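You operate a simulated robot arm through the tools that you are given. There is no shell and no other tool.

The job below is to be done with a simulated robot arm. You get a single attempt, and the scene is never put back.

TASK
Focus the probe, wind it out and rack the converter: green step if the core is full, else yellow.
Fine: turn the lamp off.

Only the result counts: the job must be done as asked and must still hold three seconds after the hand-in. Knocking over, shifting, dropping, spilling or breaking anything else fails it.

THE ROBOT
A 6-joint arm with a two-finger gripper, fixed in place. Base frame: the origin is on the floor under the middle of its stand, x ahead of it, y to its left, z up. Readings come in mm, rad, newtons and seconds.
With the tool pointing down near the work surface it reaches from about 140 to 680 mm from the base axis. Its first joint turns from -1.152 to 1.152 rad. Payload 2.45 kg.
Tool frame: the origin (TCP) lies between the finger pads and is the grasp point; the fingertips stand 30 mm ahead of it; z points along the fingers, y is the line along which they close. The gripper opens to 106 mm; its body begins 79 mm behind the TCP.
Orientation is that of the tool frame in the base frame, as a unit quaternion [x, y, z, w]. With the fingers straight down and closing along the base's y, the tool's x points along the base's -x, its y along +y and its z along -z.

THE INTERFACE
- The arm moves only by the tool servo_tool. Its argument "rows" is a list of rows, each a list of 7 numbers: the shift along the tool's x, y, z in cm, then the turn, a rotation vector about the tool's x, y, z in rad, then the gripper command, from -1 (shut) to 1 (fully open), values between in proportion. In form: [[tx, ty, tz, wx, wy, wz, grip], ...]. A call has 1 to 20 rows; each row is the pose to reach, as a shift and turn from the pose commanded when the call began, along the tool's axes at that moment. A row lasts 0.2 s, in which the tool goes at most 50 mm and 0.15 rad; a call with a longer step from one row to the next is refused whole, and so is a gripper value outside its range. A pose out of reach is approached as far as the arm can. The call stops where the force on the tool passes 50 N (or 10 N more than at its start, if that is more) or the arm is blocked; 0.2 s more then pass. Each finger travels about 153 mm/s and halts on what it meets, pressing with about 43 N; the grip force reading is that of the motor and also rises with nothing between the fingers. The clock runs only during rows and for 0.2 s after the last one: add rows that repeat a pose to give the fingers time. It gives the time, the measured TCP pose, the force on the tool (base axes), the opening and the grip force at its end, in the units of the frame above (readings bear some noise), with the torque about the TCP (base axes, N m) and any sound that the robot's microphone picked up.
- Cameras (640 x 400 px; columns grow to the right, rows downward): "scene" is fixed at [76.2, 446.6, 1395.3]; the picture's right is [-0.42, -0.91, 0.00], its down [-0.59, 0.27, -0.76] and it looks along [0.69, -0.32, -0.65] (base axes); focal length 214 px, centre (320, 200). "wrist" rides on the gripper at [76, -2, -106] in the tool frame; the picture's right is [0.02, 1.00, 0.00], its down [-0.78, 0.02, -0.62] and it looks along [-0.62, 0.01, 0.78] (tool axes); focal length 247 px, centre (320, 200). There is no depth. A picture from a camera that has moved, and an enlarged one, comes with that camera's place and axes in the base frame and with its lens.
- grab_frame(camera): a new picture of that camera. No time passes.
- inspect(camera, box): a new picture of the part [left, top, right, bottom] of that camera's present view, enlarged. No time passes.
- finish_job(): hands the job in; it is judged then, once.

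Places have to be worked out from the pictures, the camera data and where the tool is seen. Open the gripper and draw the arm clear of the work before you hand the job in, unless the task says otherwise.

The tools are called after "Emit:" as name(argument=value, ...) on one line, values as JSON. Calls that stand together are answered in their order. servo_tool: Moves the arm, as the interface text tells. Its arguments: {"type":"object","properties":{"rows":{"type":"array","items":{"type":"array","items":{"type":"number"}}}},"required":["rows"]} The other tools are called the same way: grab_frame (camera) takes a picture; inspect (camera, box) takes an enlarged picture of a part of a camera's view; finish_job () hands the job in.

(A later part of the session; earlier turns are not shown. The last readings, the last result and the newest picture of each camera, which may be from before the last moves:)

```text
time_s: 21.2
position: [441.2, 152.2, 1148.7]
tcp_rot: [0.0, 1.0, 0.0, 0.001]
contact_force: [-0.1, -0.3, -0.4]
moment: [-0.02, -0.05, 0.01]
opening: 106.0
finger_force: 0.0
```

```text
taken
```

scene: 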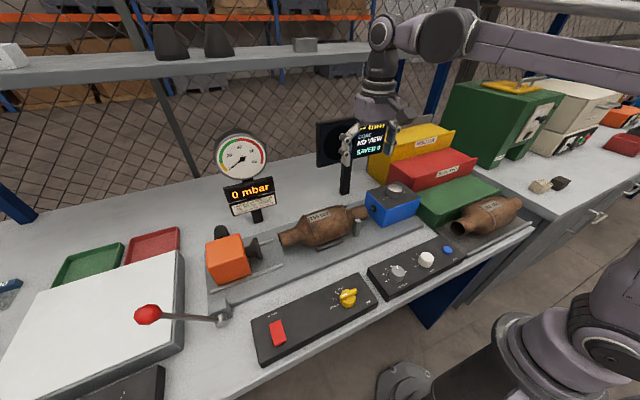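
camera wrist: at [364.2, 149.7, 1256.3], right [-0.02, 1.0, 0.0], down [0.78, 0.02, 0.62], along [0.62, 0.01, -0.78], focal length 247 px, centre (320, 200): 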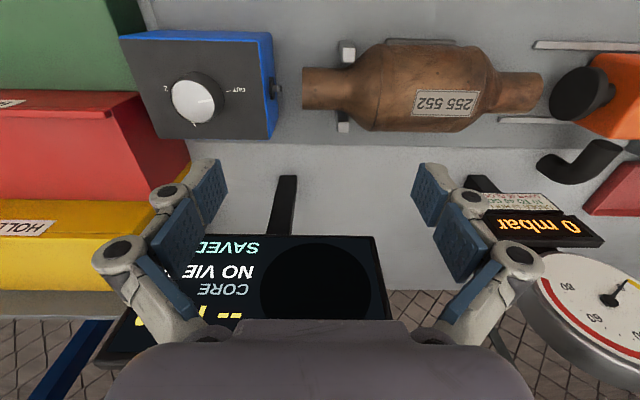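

I zoom in on the converter and cradle in the wrist view.

Emit:
inspect(camera="wrist", box=[290, 20, 490, 150])

Emit:
inspect(camera="wrist", box=[440, 20, 640, 150])

Emit:
inspect(camera="scene", box=[200, 190, 400, 300])

```text
3.08 times, centred on (390, 85) of wrist
camera zoom: at [364.2, 149.7, 1256.3], right [-0.02, 1.0, 0.0], down [0.78, 0.02, 0.62], along [0.62, 0.01, -0.78], focal length 760 px, centre (105, 554)
```

zoom: 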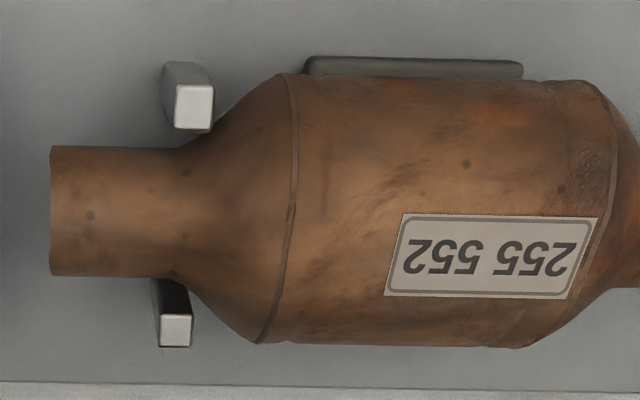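

```text
3.08 times, centred on (540, 85) of wrist
camera zoom: at [364.2, 149.7, 1256.3], right [-0.02, 1.0, 0.0], down [0.78, 0.02, 0.62], along [0.62, 0.01, -0.78], focal length 760 px, centre (-357, 554)
```

zoom: 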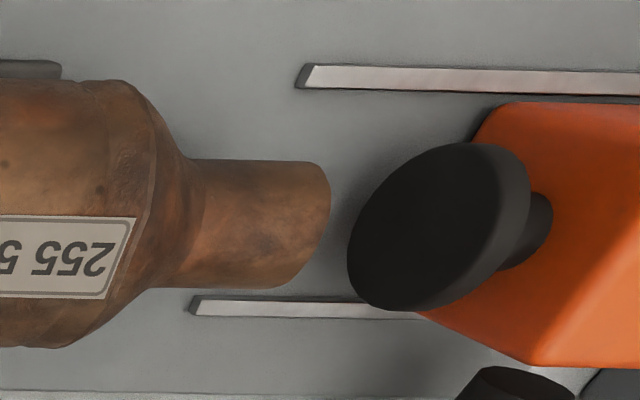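

```text
3.20 times, centred on (300, 245) of scene
camera zoom: at [76.2, 446.6, 1395.2], right [-0.42, -0.91, 0.0], down [-0.59, 0.27, -0.76], along [0.69, -0.32, -0.65], focal length 686 px, centre (384, 56)
```

zoom: 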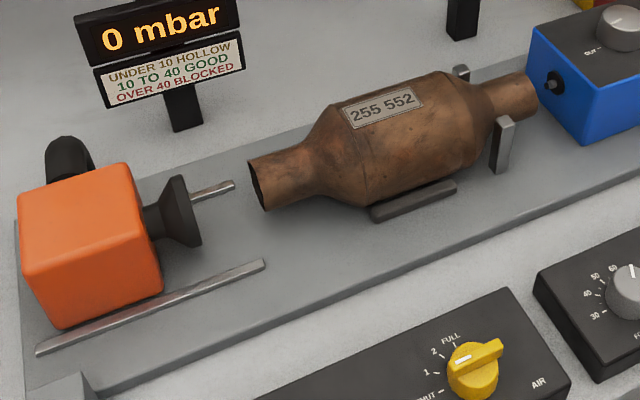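

The converter lies along y from about 131 to 400, axis x≈441, z≈960, body about 89 mm wide. Before grasping I look at the green step from above to plan the placement.

Emit:
servo_tool(rows=[[0, 0, -4, 0, 0, 0, 1], [0.7, -3, -7, 0, 0, 0, 1], [1.6, -7, -9, 0, 0, 0, 1], [2.6, -11, -10, 0, 0, 0, 1], [3.6, -15, -10, 0, 0, 0, 1], [4.6, -19, -10, 0, 0, 0, 1], [5.4, -23, -10, 0, 0, 0, 1], [6, -26.2, -10, 0, 0, 0, 1]])

Emit:
grab_frame(camera="wrist")

Emit:
inspect(camera="scene", box=[360, 110, 540, 240])

```text
time_s: 23.0
position: [378.9, -112.3, 1247.3]
tcp_rot: [-0.001, 1.0, 0.0, 0.001]
contact_force: [-0.5, -1.0, -0.2]
moment: [0.05, 0.0, -0.01]
opening: 105.9
finger_force: 0.0
```

```text
taken
camera wrist: at [303.7, -114.6, 1355.5], right [-0.02, 1.0, 0.0], down [0.78, 0.02, 0.62], along [0.62, 0.01, -0.78], focal length 247 px, centre (320, 200)
```

wrist: 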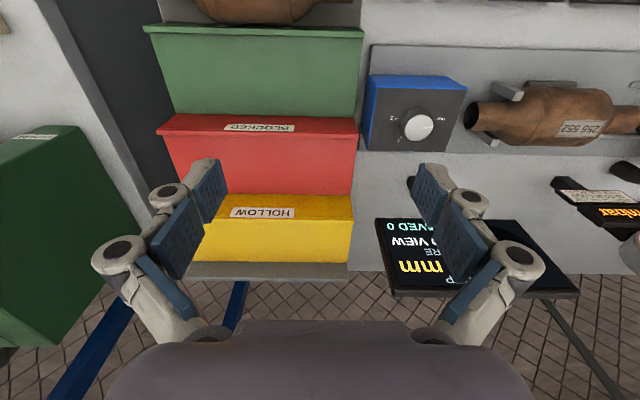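

```text
3.08 times, centred on (450, 175) of scene
camera zoom: at [76.1, 446.6, 1395.3], right [-0.42, -0.91, 0.0], down [-0.59, 0.27, -0.76], along [0.69, -0.32, -0.65], focal length 660 px, centre (-80, 277)
```

zoom: 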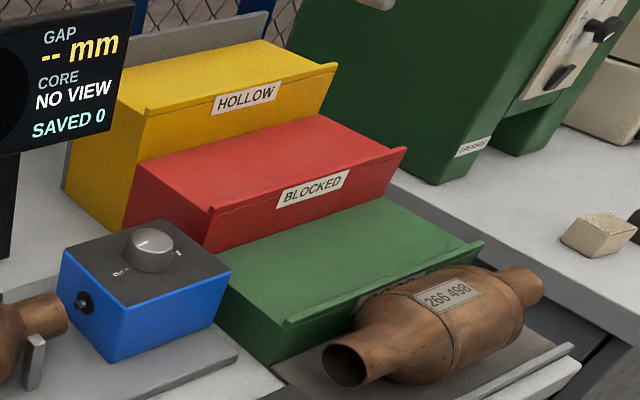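

Emit:
inspect(camera="wrist", box=[130, 0, 380, 160])

Emit:
inspect(camera="scene", box=[410, 165, 540, 250])

```text
2.50 times, centred on (255, 80) of wrist
camera zoom: at [303.7, -114.6, 1355.5], right [-0.02, 1.0, 0.0], down [0.78, 0.02, 0.62], along [0.62, 0.01, -0.78], focal length 617 px, centre (482, 500)
```

zoom: 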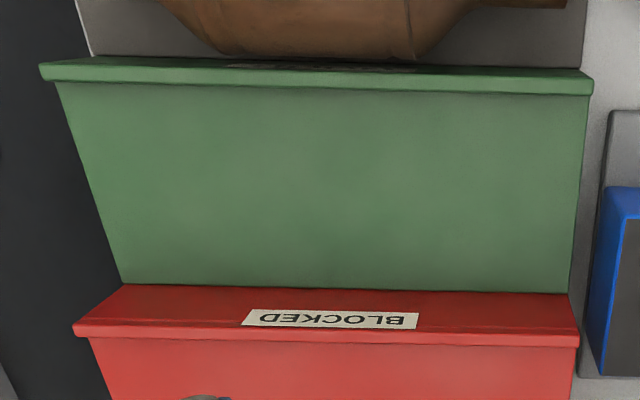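

```text
4.71 times, centred on (475, 208) of scene
camera zoom: at [76.1, 446.6, 1395.3], right [-0.42, -0.91, 0.0], down [-0.59, 0.27, -0.76], along [0.69, -0.32, -0.65], focal length 1009 px, centre (-409, 165)
```

zoom: 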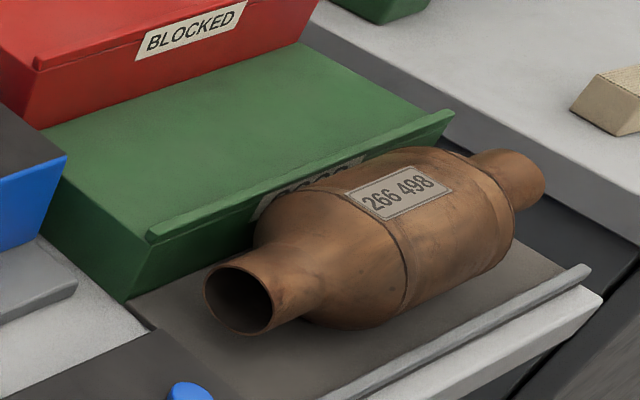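

The green tread spans roughly x 340–452, y −353 to −53, z≈943. I move lower and more above it to measure the lip, riser and the neighbouring converter precisely.

Emit:
servo_tool(rows=[[1.2, -2.5, 2.5, 0, 0, 0, 1], [2.4, -5, 5, 0, 0, 0, 1], [3.6, -7, 7.5, 0, 0, 0, 1], [5, -9.2, 10, 0, 0, 0, 1], [6.5, -9.2, 10, 0, 0, 0, 1]])

Emit:
grab_frame(camera="wrist")

Emit:
inspect(camera="wrist", box=[120, 0, 520, 250])

```text
time_s: 24.2
position: [316.3, -203.2, 1150.1]
tcp_rot: [-0.001, 1.0, 0.0, 0.0]
contact_force: [-0.3, -0.1, -0.8]
moment: [0.0, -0.03, -0.01]
opening: 105.8
finger_force: 0.0
```

```text
taken
camera wrist: at [239.4, -204.9, 1257.0], right [-0.02, 1.0, 0.0], down [0.78, 0.02, 0.62], along [0.62, 0.01, -0.78], focal length 247 px, centre (320, 200)
```

wrist: 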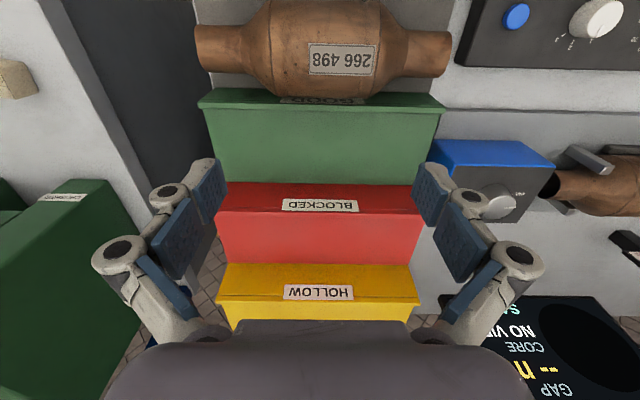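

```text
1.60 times, centred on (320, 125) of wrist
camera zoom: at [239.4, -204.9, 1257.0], right [-0.02, 1.0, 0.0], down [0.78, 0.02, 0.62], along [0.62, 0.01, -0.78], focal length 395 px, centre (320, 320)
```

zoom: 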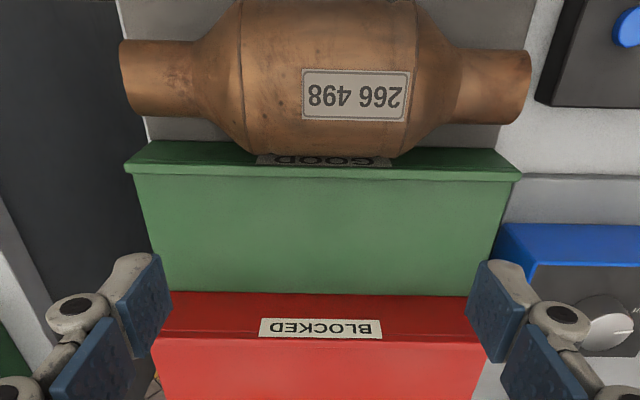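

I zoom in more on the step edges for precise lines.

Emit:
inspect(camera="wrist", box=[370, 70, 470, 240])

Emit:
inspect(camera="wrist", box=[180, 70, 280, 240])

Emit:
inspect(camera="scene", box=[400, 140, 500, 230])

```text
2.35 times, centred on (420, 155) of wrist
camera zoom: at [239.4, -204.9, 1257.0], right [-0.02, 1.0, 0.0], down [0.78, 0.02, 0.62], along [0.62, 0.01, -0.78], focal length 581 px, centre (85, 306)
```

zoom: 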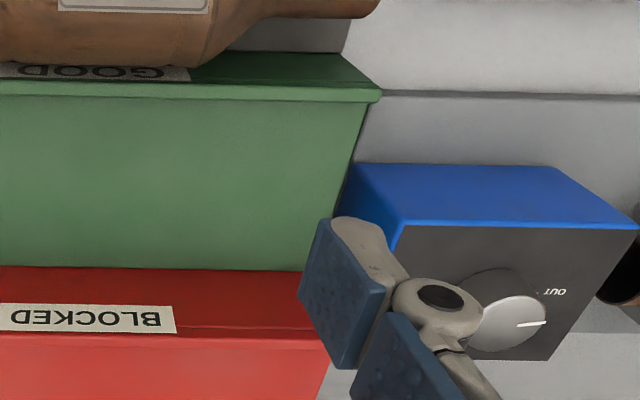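

```text
2.35 times, centred on (230, 155) of wrist
camera zoom: at [239.4, -204.9, 1257.0], right [-0.02, 1.0, 0.0], down [0.78, 0.02, 0.62], along [0.62, 0.01, -0.78], focal length 581 px, centre (532, 306)
```

zoom: 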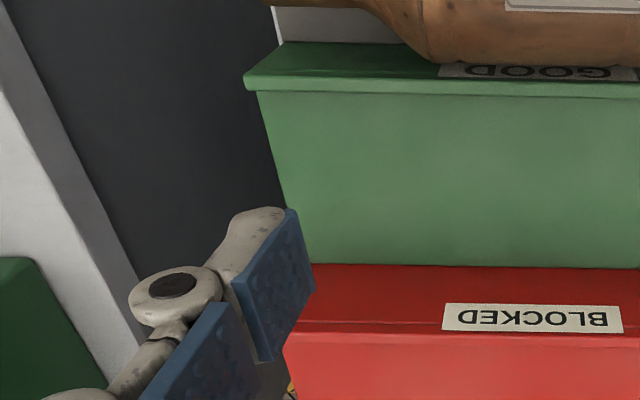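

```text
4.44 times, centred on (450, 185) of scene
camera zoom: at [76.2, 446.6, 1395.3], right [-0.42, -0.91, 0.0], down [-0.59, 0.27, -0.76], along [0.69, -0.32, -0.65], focal length 953 px, centre (-258, 267)
```

zoom: 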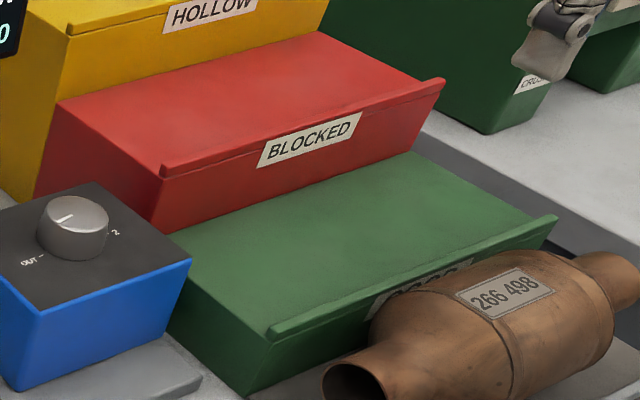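

Measured: green tread z≈950, lip top ≈957 at x 335–343, red riser at x≈450, tread centre y≈−200; the other converter's axis is at x≈278. I'll grip the converter across its body (fingers along x), so I turn the tool by +90° and travel toward it at height.

Emit:
servo_tool(rows=[[-0.7, 3.4, 0, 0, 0, 0.131, 1], [-1.4, 6.7, 0, 0, 0, 0.262, 1], [-2.1, 10.1, 0, 0, 0, 0.393, 1], [-2.8, 13.4, 0, 0, 0, 0.524, 1], [-3.5, 16.8, 0, 0, 0, 0.655, 1], [-4.2, 20.1, 0, 0, 0, 0.786, 1], [-4.9, 23.5, 0, 0, 0, 0.917, 1], [-5.6, 26.9, 0, 0, 0, 1.048, 1], [-6.3, 30.2, 0, 0, 0, 1.179, 1], [-7, 33.6, 0, 0, 0, 1.31, 1], [-7.7, 37, 0, 0, 0, 1.441, 1], [-8.4, 40.3, 0, 0, 0, 1.571, 1]])

Emit:
grab_frame(camera="wrist")

Emit:
grab_frame(camera="scene")

```text
time_s: 26.8
position: [398.0, 200.3, 1147.7]
tcp_rot: [0.708, 0.706, 0.001, 0.0]
contact_force: [-0.6, -0.4, -0.9]
moment: [-0.06, 0.0, 0.0]
opening: 106.1
finger_force: 0.0
```

```text
taken
camera wrist: at [396.9, 277.6, 1255.4], right [1.0, 0.02, 0.0], down [0.02, -0.78, 0.62], along [0.01, -0.62, -0.78], focal length 247 px, centre (320, 200)
```

wrist: 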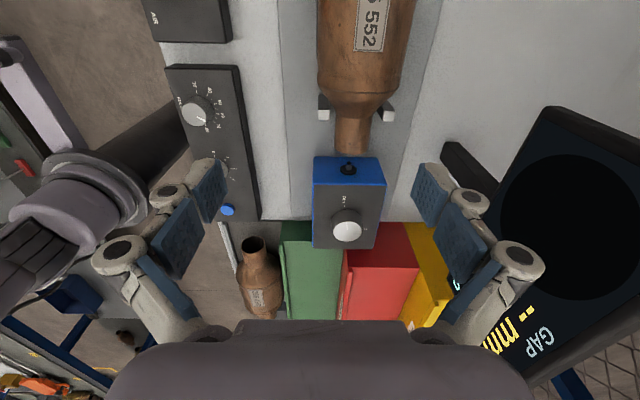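

```text
taken
```

scene: 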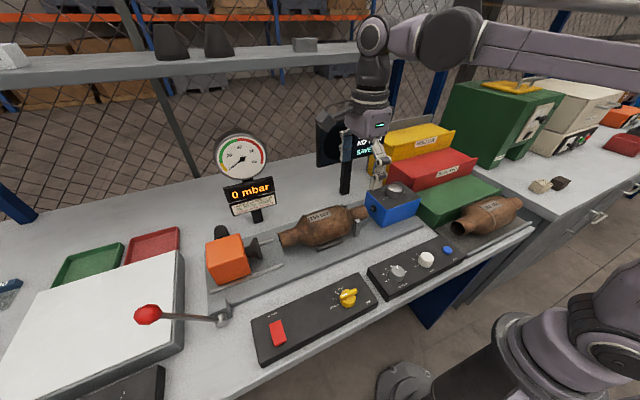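

I move on to above the converter body centre (441, 267) at z≈1120 and look again.

Emit:
servo_tool(rows=[[2.3, 1.5, 0.9, 0, 0, 0, 1], [4.5, 2.9, 1.8, 0, 0, 0, 1], [6.7, 4.3, 2.8, 0, 0, 0, 1], [6.7, 4.3, 2.8, 0, 0, 0, 1]])

Emit:
grab_frame(camera="wrist")

Emit:
inspect(camera="wrist", box=[200, 0, 440, 200])

Emit:
inspect(camera="scene", box=[240, 120, 420, 260])

```text
time_s: 27.8
position: [442.0, 268.4, 1121.4]
tcp_rot: [0.707, 0.707, -0.001, 0.0]
contact_force: [0.0, -0.3, 0.0]
moment: [-0.03, -0.04, -0.02]
opening: 106.1
finger_force: 0.0
```

```text
taken
camera wrist: at [440.5, 344.4, 1228.1], right [1.0, 0.02, 0.0], down [0.02, -0.78, 0.62], along [0.01, -0.62, -0.78], focal length 247 px, centre (320, 200)
```

wrist: 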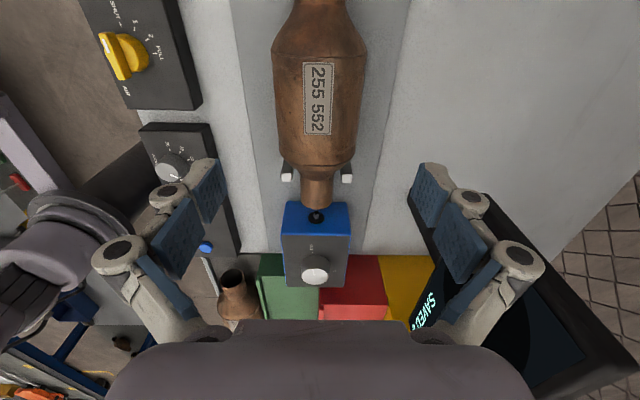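

```text
2.00 times, centred on (320, 100) of wrist
camera zoom: at [440.5, 344.4, 1228.1], right [1.0, 0.02, 0.0], down [0.02, -0.78, 0.62], along [0.01, -0.62, -0.78], focal length 494 px, centre (320, 400)
```

zoom: 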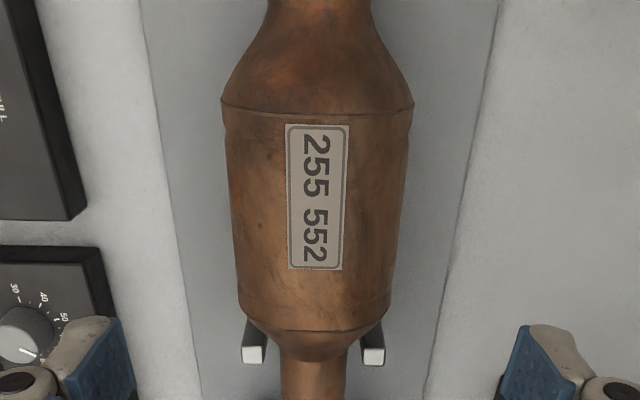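

```text
2.86 times, centred on (330, 190) of scene
camera zoom: at [76.2, 446.6, 1395.3], right [-0.42, -0.91, 0.0], down [-0.59, 0.27, -0.76], along [0.69, -0.32, -0.65], focal length 613 px, centre (291, 229)
```

zoom: 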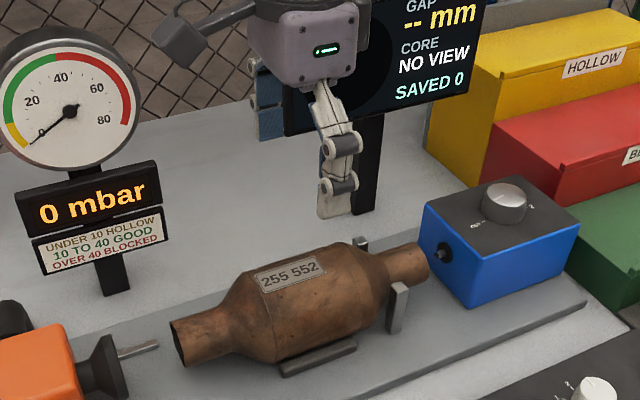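

The converter centre comes out at (440, 260), axis z≈952, radius ≈45, and the tool is 2.5 mm / 8 mm off. I correct and descend part way with the fingers fully open.

Emit:
servo_tool(rows=[[-0.84, -0.24, 2, 0, 0, 0, 1], [-0.84, -0.24, 5, 0, 0, 0, 1], [-0.84, -0.24, 7.5, 0, 0, 0, 1], [-0.84, -0.24, 8.5, 0, 0, 0, 1]])

Emit:
grab_frame(camera="wrist")

Emit:
inspect(camera="wrist", box=[180, 20, 460, 240])

Emit:
inspect(camera="scene", box=[240, 140, 420, 270])

```text
time_s: 28.8
position: [439.3, 258.0, 1037.7]
tcp_rot: [0.707, 0.707, 0.0, 0.0]
contact_force: [0.0, 0.5, 0.6]
moment: [0.04, 0.01, 0.0]
opening: 105.9
finger_force: 0.0
```

```text
taken
camera wrist: at [437.9, 335.3, 1144.2], right [1.0, 0.02, 0.0], down [0.02, -0.78, 0.62], along [0.01, -0.62, -0.78], focal length 247 px, centre (320, 200)
```

wrist: 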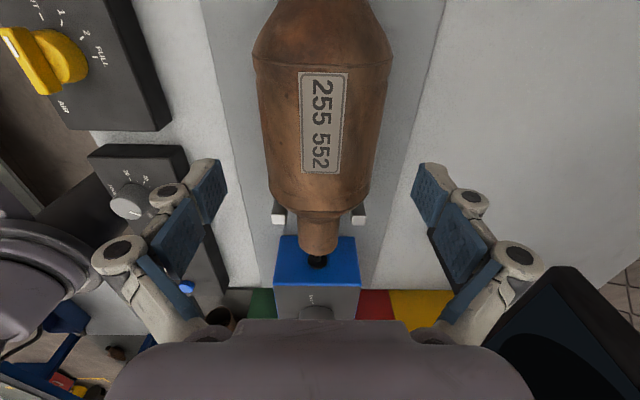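

```text
1.82 times, centred on (320, 130) of wrist
camera zoom: at [437.9, 335.3, 1144.2], right [1.0, 0.02, 0.0], down [0.02, -0.78, 0.62], along [0.01, -0.62, -0.78], focal length 449 px, centre (320, 327)
```

zoom: 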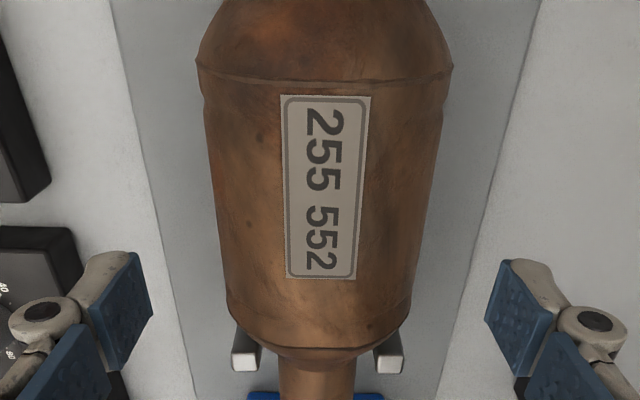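

```text
3.08 times, centred on (330, 205) of scene
camera zoom: at [76.2, 446.6, 1395.3], right [-0.42, -0.91, 0.0], down [-0.59, 0.27, -0.76], along [0.69, -0.32, -0.65], focal length 660 px, centre (289, 185)
```

zoom: 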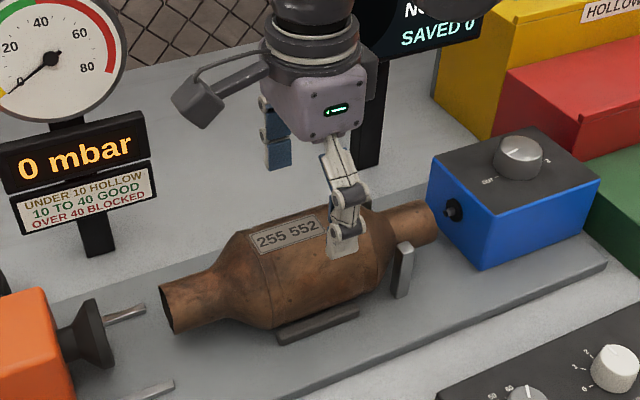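

The fingers straddle the body with about 7 mm clearance each side. I add 1 mm in x and lower to grip height (TCP z≈970).

Emit:
servo_tool(rows=[[0, 0.1, 2, 0, 0, 0, 1], [0, 0.1, 4, 0, 0, 0, 1], [0, 0.1, 5.5, 0, 0, 0, 1], [0, 0.1, 6.7, 0, 0, 0, 1]])

Emit:
grab_frame(camera="wrist")

Emit:
inspect(camera="scene", box=[260, 160, 400, 270])

```text
time_s: 29.8
position: [437.4, 257.9, 971.3]
tcp_rot: [0.707, 0.707, 0.0, 0.0]
contact_force: [0.2, 0.2, 0.2]
moment: [0.01, 0.01, 0.0]
opening: 105.6
finger_force: 0.1
```

```text
taken
camera wrist: at [437.5, 335.1, 1077.0], right [1.0, 0.02, 0.0], down [0.02, -0.78, 0.62], along [0.01, -0.62, -0.78], focal length 247 px, centre (320, 200)
```

wrist: 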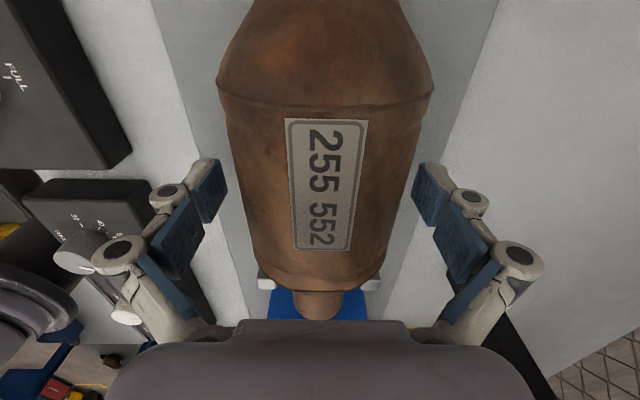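

```text
3.64 times, centred on (330, 215) of scene
camera zoom: at [76.2, 446.6, 1395.3], right [-0.42, -0.91, 0.0], down [-0.59, 0.27, -0.76], along [0.69, -0.32, -0.65], focal length 780 px, centre (284, 146)
```

zoom: 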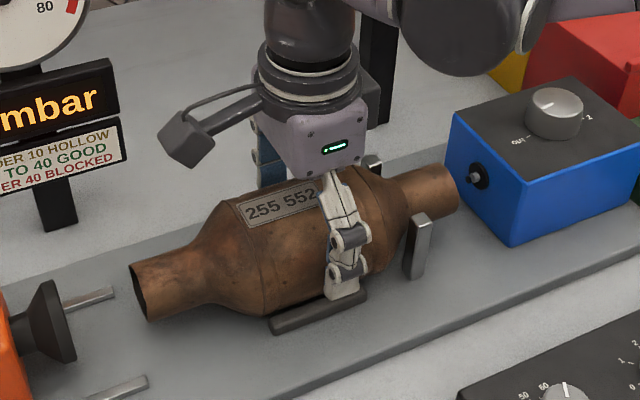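

The tool is at grip height with no contact; the body centre is about 2 mm to +x of the tool. I nudge +2 mm in x and close on the body.

Emit:
servo_tool(rows=[[0, 0.2, 0, 0, 0, 0, 1], [0, 0.2, 0, 0, 0, 0, 0.85], [0, 0.2, 0, 0, 0, 0, 0.7], [0, 0.2, 0, 0, 0, 0, 0.4], [0, 0.2, 0, 0, 0, 0, 0.4]])

Emit:
grab_frame(camera="wrist")

Emit:
inspect(camera="scene", box=[260, 160, 400, 270])

```text
time_s: 31.0
position: [441.5, 258.3, 970.7]
tcp_rot: [0.707, 0.707, -0.001, 0.0]
contact_force: [-6.2, 1.1, 4.4]
moment: [-0.21, 0.34, 0.01]
opening: 88.0
finger_force: 43.2
```

```text
taken
camera wrist: at [439.9, 334.7, 1077.3], right [1.0, 0.02, 0.0], down [0.02, -0.78, 0.62], along [0.01, -0.62, -0.78], focal length 247 px, centre (320, 200)
```

wrist: 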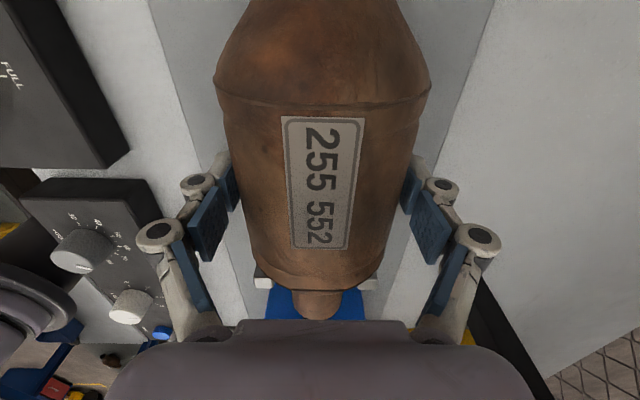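

```text
3.64 times, centred on (330, 215) of scene
camera zoom: at [75.9, 446.6, 1395.3], right [-0.42, -0.91, 0.0], down [-0.59, 0.27, -0.76], along [0.69, -0.32, -0.65], focal length 780 px, centre (284, 146)
```

zoom: 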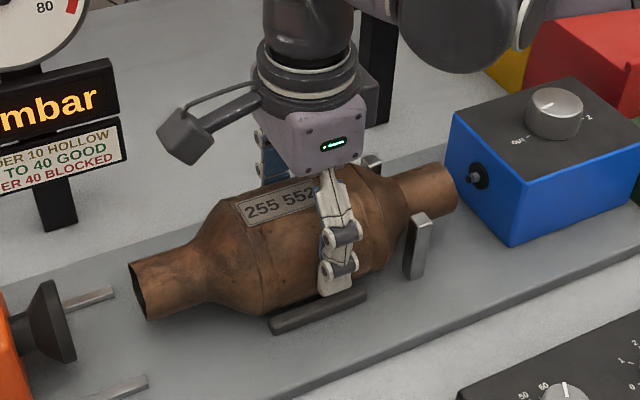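

Gripped with opening 88 mm at full finger force. I lift slowly 2 cm and check load and tilt.

Emit:
servo_tool(rows=[[0, 0, -0.5, 0, 0, 0, 0.2], [0, 0, -1, 0, 0, 0, 0.2], [0, 0, -1.5, 0, 0, 0, 0.2], [0, 0, -2, 0, 0, 0, 0.2], [0, 0, -2, 0, 0, 0, 0.2]])

Emit:
grab_frame(camera="wrist")

Emit:
inspect(camera="scene", box=[260, 160, 400, 270])

```text
time_s: 32.2
position: [442.2, 259.2, 989.1]
tcp_rot: [0.707, 0.707, 0.0, 0.0]
contact_force: [-4.8, 4.7, -14.1]
moment: [0.15, 0.13, -0.22]
opening: 88.0
finger_force: 42.8
```

```text
taken
camera wrist: at [440.4, 335.4, 1096.4], right [1.0, 0.02, 0.0], down [0.02, -0.78, 0.62], along [0.01, -0.62, -0.78], focal length 247 px, centre (320, 200)
```

wrist: 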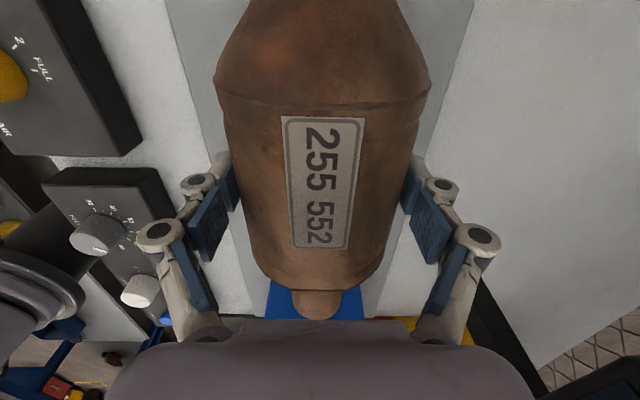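

```text
3.64 times, centred on (330, 215) of scene
camera zoom: at [76.2, 446.8, 1395.2], right [-0.42, -0.91, 0.0], down [-0.59, 0.27, -0.76], along [0.69, -0.32, -0.65], focal length 780 px, centre (284, 146)
```

zoom: 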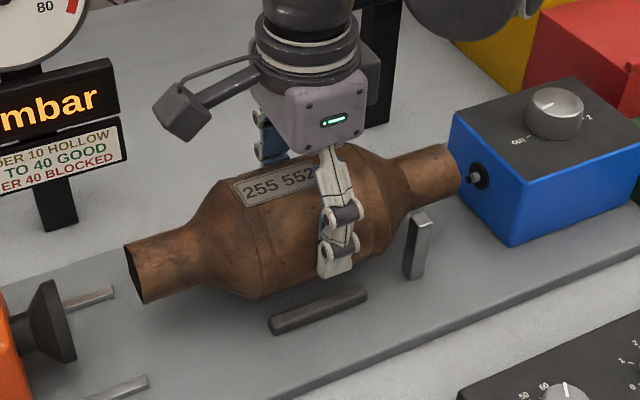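

It lifts level at about 14 N. I raise it to z≈1130.

Emit:
servo_tool(rows=[[0, 0, -1.5, 0, 0, 0, 0.2], [0, 0, -3.5, 0, 0, 0, 0.2], [0, 0, -5.5, 0, 0, 0, 0.2], [0, 0, -7.5, 0, 0, 0, 0.2], [0, -1, -9.5, 0, 0, 0, 0.2], [0, -2, -11.5, 0, 0, 0, 0.2], [0, -3, -13, 0, 0, 0, 0.2], [0, -4, -14, 0, 0, 0, 0.2], [0, -4.5, -14, 0, 0, 0, 0.2]])

Emit:
grab_frame(camera="wrist")

Emit:
grab_frame(camera="scene")

```text
time_s: 34.2
position: [396.0, 257.6, 1129.3]
tcp_rot: [0.707, 0.708, 0.001, 0.0]
contact_force: [-0.1, 0.5, -12.5]
moment: [-0.11, 0.01, 0.02]
opening: 88.1
finger_force: 42.8
```

```text
taken
camera wrist: at [394.8, 334.3, 1236.7], right [1.0, 0.02, 0.0], down [0.02, -0.78, 0.62], along [0.01, -0.62, -0.78], focal length 247 px, centre (320, 200)
```

wrist: 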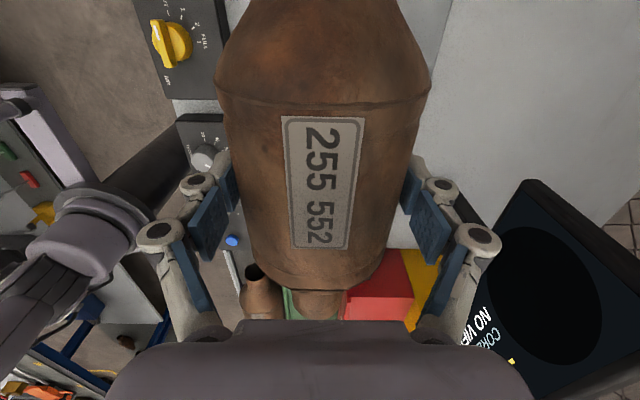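

```text
taken
```

scene: 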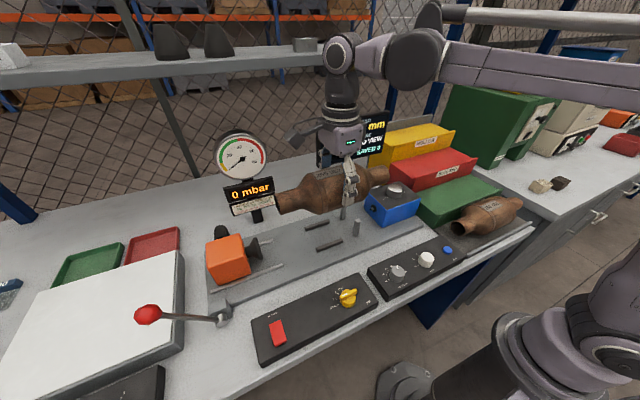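

Held steady at 12.5 N. I carry it level along −y toward above the green step.

Emit:
servo_tool(rows=[[-1.5, 0, 0, 0, 0, 0, 0.2], [-4.5, -0.1, 0, 0, 0, 0, 0.2], [-8, -0.2, 0, 0, 0, 0, 0.2], [-11.5, -0.3, 0, 0, 0, 0, 0.2], [-15, -0.4, 0, 0, 0, 0, 0.2], [-18.5, -0.5, 0, 0, 0, 0, 0.2], [-22, -0.6, 0, 0, 0, 0, 0.2], [-25.5, -0.7, 0, 0, 0, 0, 0.2], [-29, -0.8, 0, 0, 0, 0, 0.2], [-32.5, -0.9, 0, 0, 0, 0, 0.2], [-36, -1.0, 0, 0, 0, 0, 0.2], [-39.5, -1.1, 0, 0, 0, 0, 0.2], [-43, -1.1, 0, 0, 0, 0, 0.2], [-45, -1.1, 0, 0, 0, 0, 0.2], [-45.9, -1.1, 0, 0, 0, 0, 0.2], [-45.9, -1.1, 0, 0, 0, 0, 0.2]])

Emit:
grab_frame(camera="wrist")

Emit:
grab_frame(camera="scene")

Emit:
inspect(camera="scene", box=[360, 110, 540, 240])

```text
time_s: 37.6
position: [387.1, -201.7, 1128.2]
tcp_rot: [0.707, 0.708, 0.001, -0.001]
contact_force: [0.7, -0.4, -11.8]
moment: [-0.07, -0.01, -0.01]
opening: 87.9
finger_force: 42.7
```

```text
taken
camera wrist: at [385.4, -124.7, 1235.4], right [1.0, 0.02, 0.0], down [0.02, -0.78, 0.62], along [0.01, -0.62, -0.78], focal length 247 px, centre (320, 200)
```

wrist: 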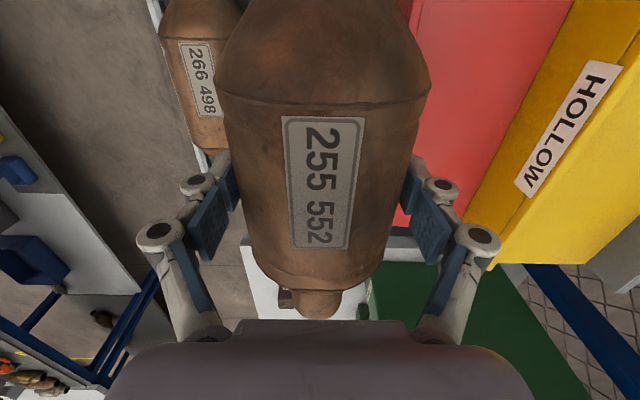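

```text
taken
```

scene: 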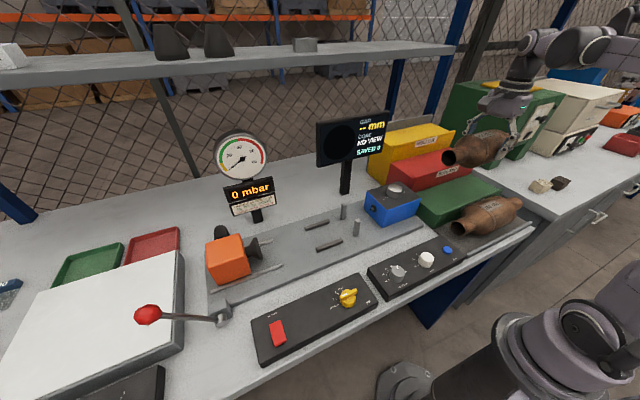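

```text
3.08 times, centred on (450, 175) of scene
camera zoom: at [76.3, 446.5, 1395.3], right [-0.42, -0.91, 0.0], down [-0.59, 0.27, -0.76], along [0.69, -0.32, -0.65], focal length 660 px, centre (-80, 277)
```

zoom: 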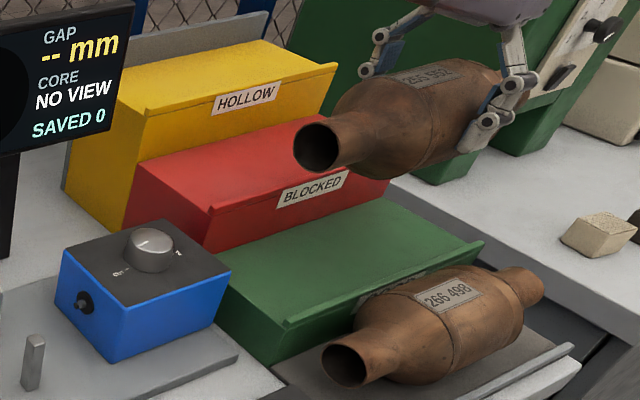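

I'm above the step. Before lowering I check the finger geometry closely, because the +x finger has to fit between the body and the red riser.

Emit:
inspect(camera="wrist", box=[370, 130, 510, 350])

Emit:
inspect(camera="scene", box=[440, 90, 540, 170])

```text
1.82 times, centred on (440, 240) of wrist
camera zoom: at [385.4, -124.7, 1235.4], right [1.0, 0.02, 0.0], down [0.02, -0.78, 0.62], along [0.01, -0.62, -0.78], focal length 449 px, centre (102, 127)
```

zoom: 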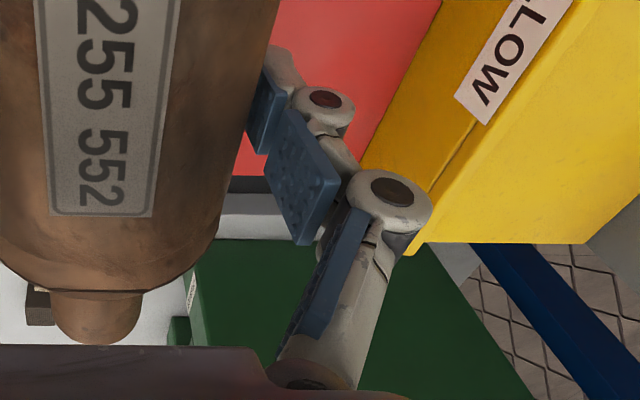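

```text
5.00 times, centred on (490, 130) of scene
camera zoom: at [76.3, 446.5, 1395.3], right [-0.42, -0.91, 0.0], down [-0.59, 0.27, -0.76], along [0.69, -0.32, -0.65], focal length 1072 px, centre (-530, 550)
```

zoom: 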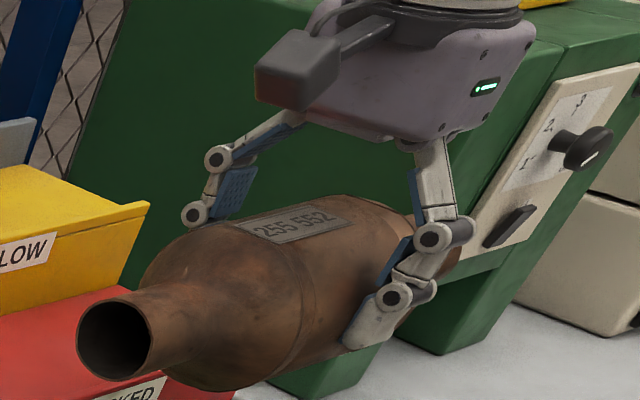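

The finger envelope is about 15 mm thick at the tips, so axis x≈379 suits the 107 mm tread. I shift x by −8 mm and lower to just above the step.

Emit:
servo_tool(rows=[[0, -0.4, 1, 0, 0, 0, 0.2], [0, -0.85, 3, 0, 0, 0, 0.2], [0, -0.85, 5, 0, 0, 0, 0.2], [0, -0.85, 7, 0, 0, 0, 0.2], [0, -0.85, 8.5, 0, 0, 0, 0.2], [0, -0.85, 9.5, 0, 0, 0, 0.2], [0, -0.85, 9.5, 0, 0, 0, 0.2]])

Emit:
grab_frame(camera="wrist")

Emit:
inspect(camera="scene", box=[400, 130, 540, 245])

Emit:
inspect(camera="wrist", box=[150, 100, 490, 330])

```text
time_s: 39.2
position: [378.6, -201.0, 1034.6]
tcp_rot: [0.707, 0.707, -0.001, -0.001]
contact_force: [0.8, -0.8, -12.2]
moment: [-0.08, -0.04, 0.0]
opening: 88.0
finger_force: 43.1
```

```text
taken
camera wrist: at [376.7, -124.2, 1141.8], right [1.0, 0.02, 0.0], down [0.02, -0.78, 0.62], along [0.01, -0.62, -0.78], focal length 247 px, centre (320, 200)
```

wrist: 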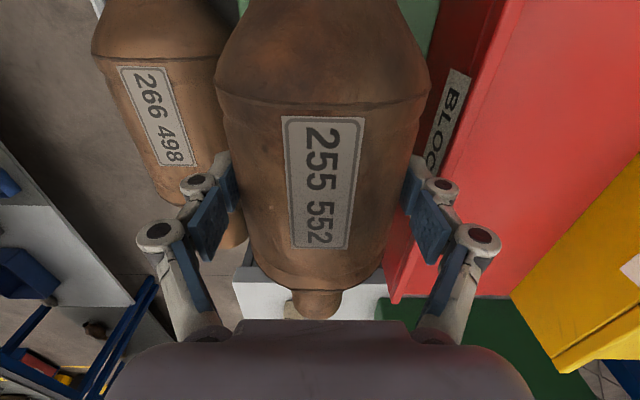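

```text
3.48 times, centred on (470, 188) of scene
camera zoom: at [76.3, 446.5, 1395.3], right [-0.42, -0.91, 0.0], down [-0.59, 0.27, -0.76], along [0.69, -0.32, -0.65], focal length 746 px, centre (-202, 244)
```

zoom: 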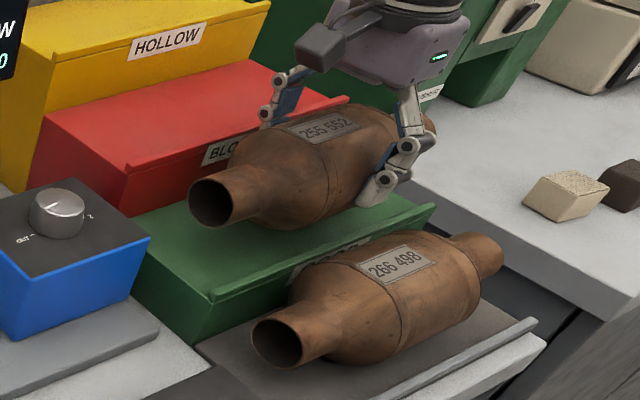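

```text
1.74 times, centred on (320, 215) of wrist
camera zoom: at [376.7, -124.2, 1141.8], right [1.0, 0.02, 0.0], down [0.02, -0.78, 0.62], along [0.01, -0.62, -0.78], focal length 430 px, centre (320, 174)
```

zoom: 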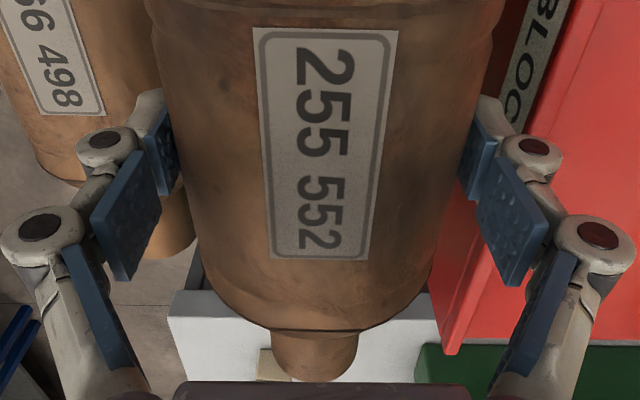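

I zoom at the red lip and the gap on both sides to verify lateral clearances.

Emit:
inspect(camera="wrist", box=[370, 60, 530, 320])

Emit:
inspect(camera="scene", box=[455, 155, 525, 215])

Emit:
inspect(camera="wrist", box=[90, 0, 250, 260])

```text
1.54 times, centred on (450, 190) of wrist
camera zoom: at [376.7, -124.2, 1141.8], right [1.0, 0.02, 0.0], down [0.02, -0.78, 0.62], along [0.01, -0.62, -0.78], focal length 380 px, centre (120, 215)
```

zoom: 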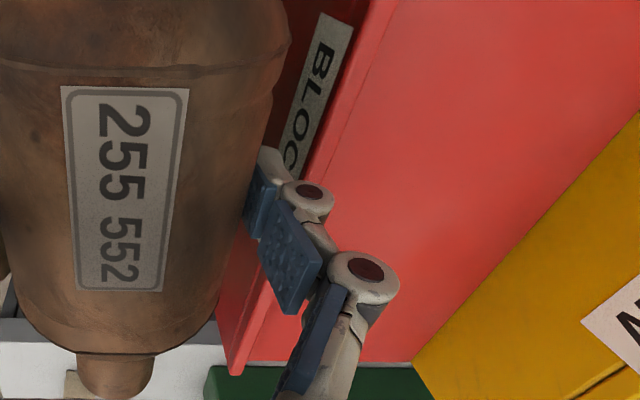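

```text
6.67 times, centred on (490, 185) of scene
camera zoom: at [76.3, 446.5, 1395.3], right [-0.42, -0.91, 0.0], down [-0.59, 0.27, -0.76], along [0.69, -0.32, -0.65], focal length 1430 px, centre (-813, 300)
```

zoom: 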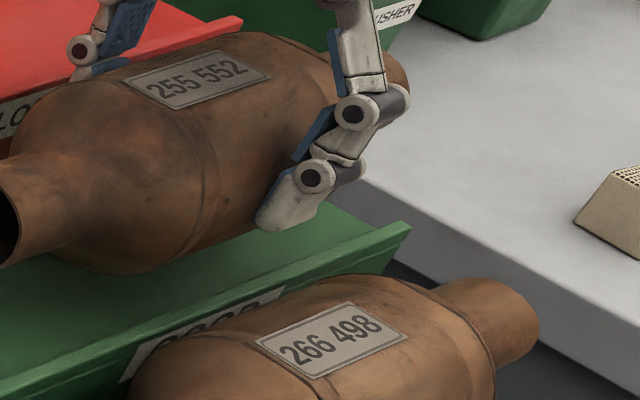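

```text
1.54 times, centred on (170, 130) of wrist
camera zoom: at [376.7, -124.2, 1141.8], right [1.0, 0.02, 0.0], down [0.02, -0.78, 0.62], along [0.01, -0.62, -0.78], focal length 380 px, centre (551, 308)
```

zoom: 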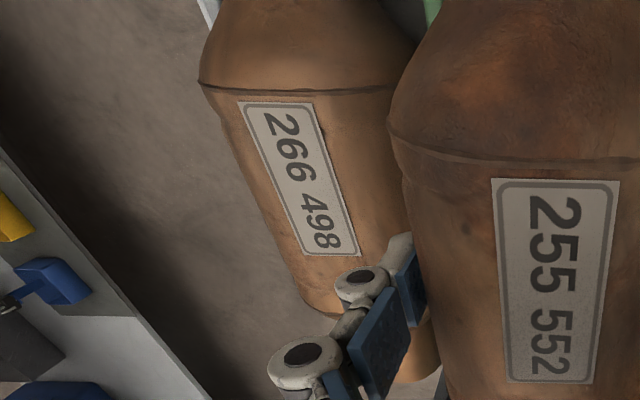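

Clearances: red riser at x≈450, other converter's edge about x≈306 at fingertip height, so both fingers fit. I lower 17 mm more and check force.

Emit:
servo_tool(rows=[[0, 0.05, 0.6, 0, 0, 0, 0.2], [0, 0.1, 1.2, 0, 0, 0, 0.2], [0, 0.1, 1.7, 0, 0, 0, 0.2], [0, 0.1, 1.7, 0, 0, 0, 0.2]])

Emit:
inspect(camera="scene", box=[400, 130, 540, 245])

```text
time_s: 40.2
position: [378.3, -199.8, 1018.3]
tcp_rot: [0.707, 0.708, 0.0, 0.0]
contact_force: [-0.2, -0.1, -12.2]
moment: [-0.08, -0.01, -0.02]
opening: 88.1
finger_force: 42.8
```

```text
3.48 times, centred on (470, 188) of scene
camera zoom: at [76.3, 446.5, 1395.3], right [-0.42, -0.91, 0.0], down [-0.59, 0.27, -0.76], along [0.69, -0.32, -0.65], focal length 746 px, centre (-202, 244)
```

zoom: 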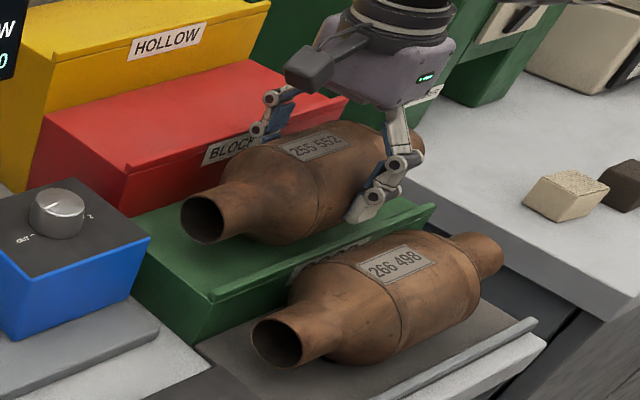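

Still hanging free at −12 N. I creep down 4 mm in 1 mm steps.

Emit:
servo_tool(rows=[[0, 0, 0.1, 0, 0, 0, 0.2], [0, 0, 0.2, 0, 0, 0, 0.2], [0, 0, 0.3, 0, 0, 0, 0.2], [0, 0, 0.4, 0, 0, 0, 0.2]])

```text
time_s: 41.2
position: [378.8, -200.7, 1013.1]
tcp_rot: [0.707, 0.707, 0.0, 0.0]
contact_force: [0.3, 0.0, -12.6]
moment: [-0.1, 0.04, 0.01]
opening: 87.9
finger_force: 42.8
```

Still free. I creep down another 3 mm.

Emit:
servo_tool(rows=[[0, 0, 0.1, 0, 0, 0, 0.2], [0, 0, 0.2, 0, 0, 0, 0.2], [0, 0, 0.3, 0, 0, 0, 0.2]])

Emit:
inspect(camera="scene", box=[400, 150, 520, 245])

```text
time_s: 42.0
position: [379.5, -199.6, 1010.3]
tcp_rot: [0.707, 0.707, 0.001, 0.0]
contact_force: [1.2, 0.0, -8.3]
moment: [0.03, 0.01, -0.06]
opening: 87.9
finger_force: 42.7
```

```text
4.21 times, centred on (460, 198) of scene
camera zoom: at [76.3, 446.6, 1395.3], right [-0.42, -0.91, 0.0], down [-0.59, 0.27, -0.76], along [0.69, -0.32, -0.65], focal length 903 px, centre (-270, 210)
```

zoom: 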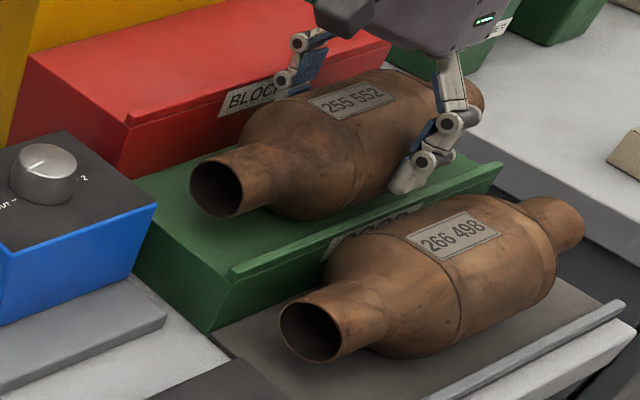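

The load has dropped to −8 N: contact with the tread. I lower 0.5–1 mm more to seat it.

Emit:
servo_tool(rows=[[0, 0, 0.05, 0, 0, 0, 0.2], [0, 0, 0.1, 0, 0, 0, 0.2], [0, 0, 0.1, 0, 0, 0, 0.2]])

```text
time_s: 42.8
position: [378.4, -200.9, 1010.1]
tcp_rot: [0.707, 0.707, 0.001, 0.0]
contact_force: [-0.4, 2.0, 22.8]
moment: [0.11, -0.01, -0.01]
opening: 88.2
finger_force: 43.1
```

Now +23 N, so it is seated. I ease up 0.6 mm and open just a few millimetres per side (to ~93.5 mm).

Emit:
servo_tool(rows=[[0, 0, -0.06, 0, 0, 0, 0.2], [0, 0, -0.06, 0, 0, 0, 0.6], [0, 0, -0.06, 0, 0, 0, 0.68], [0, 0, -0.06, 0, 0, 0, 0.72], [0, 0, -0.06, 0, 0, 0, 0.76], [0, 0, -0.06, 0, 0, 0, 0.76]])

Emit:
grab_frame(camera="wrist")

Emit:
inspect(camera="scene", box=[400, 150, 520, 245])

```text
time_s: 44.2
position: [378.1, -201.9, 1010.9]
tcp_rot: [0.707, 0.707, 0.0, 0.0]
contact_force: [-0.1, -1.5, 0.5]
moment: [0.02, 0.0, -0.01]
opening: 93.2
finger_force: 0.1
```

```text
taken
camera wrist: at [376.6, -124.5, 1117.3], right [1.0, 0.02, 0.0], down [0.02, -0.78, 0.62], along [0.01, -0.62, -0.78], focal length 247 px, centre (320, 200)
```

wrist: 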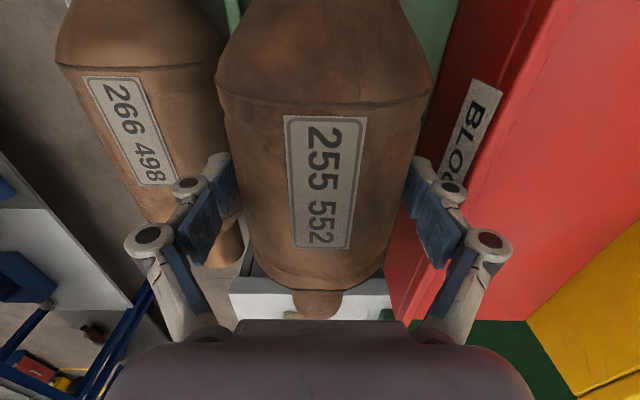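

```text
4.21 times, centred on (460, 198) of scene
camera zoom: at [76.2, 446.6, 1395.3], right [-0.42, -0.91, 0.0], down [-0.59, 0.27, -0.76], along [0.69, -0.32, -0.65], focal length 903 px, centre (-270, 210)
```

zoom: 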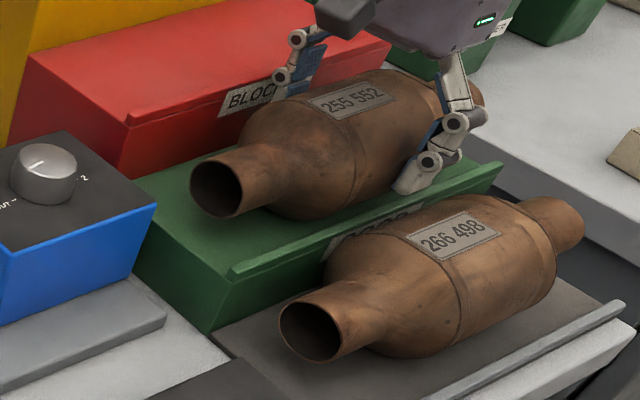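

The fingers are free of the body and it rests on the green step. I rise straight up, slowly at first.

Emit:
servo_tool(rows=[[0, 0, -0.6, 0, 0, 0, 0.76], [0, 0, -1.5, 0, 0, 0, 0.76], [0, 0, -2.8, 0, 0, 0, 0.76], [0, 0, -4.5, 0, 0, 0, 0.76], [0, 0, -7, 0, 0, 0, 0.8], [0, 0, -10, 0, 0, 0, 0.8], [0, 0, -13, 0, 0, 0, 0.8]])

Emit:
grab_frame(camera="wrist")

Emit:
inspect(camera="scene", box=[400, 130, 540, 245])

```text
time_s: 45.8
position: [379.2, -199.9, 1141.1]
tcp_rot: [0.707, 0.707, 0.001, 0.0]
contact_force: [-0.3, -0.6, -0.3]
moment: [-0.02, -0.01, 0.03]
opening: 95.7
finger_force: 0.0
```

```text
taken
camera wrist: at [377.5, -123.6, 1248.7], right [1.0, 0.02, 0.0], down [0.02, -0.78, 0.62], along [0.01, -0.62, -0.78], focal length 247 px, centre (320, 200)
```

wrist: 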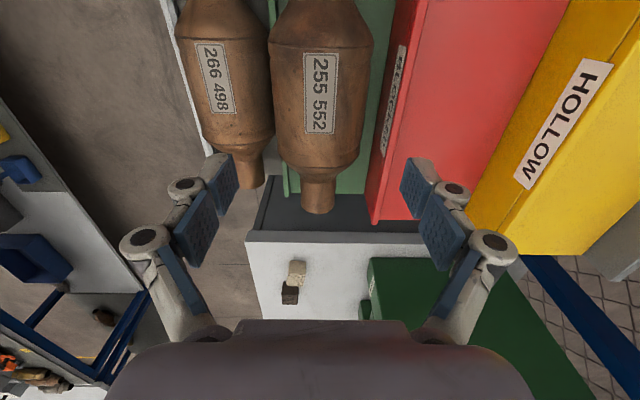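

```text
3.48 times, centred on (470, 188) of scene
camera zoom: at [76.1, 446.6, 1395.3], right [-0.42, -0.91, 0.0], down [-0.59, 0.27, -0.76], along [0.69, -0.32, -0.65], focal length 746 px, centre (-202, 244)
```

zoom: 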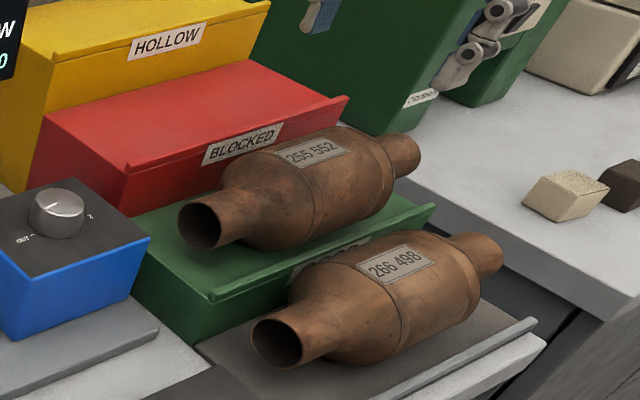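

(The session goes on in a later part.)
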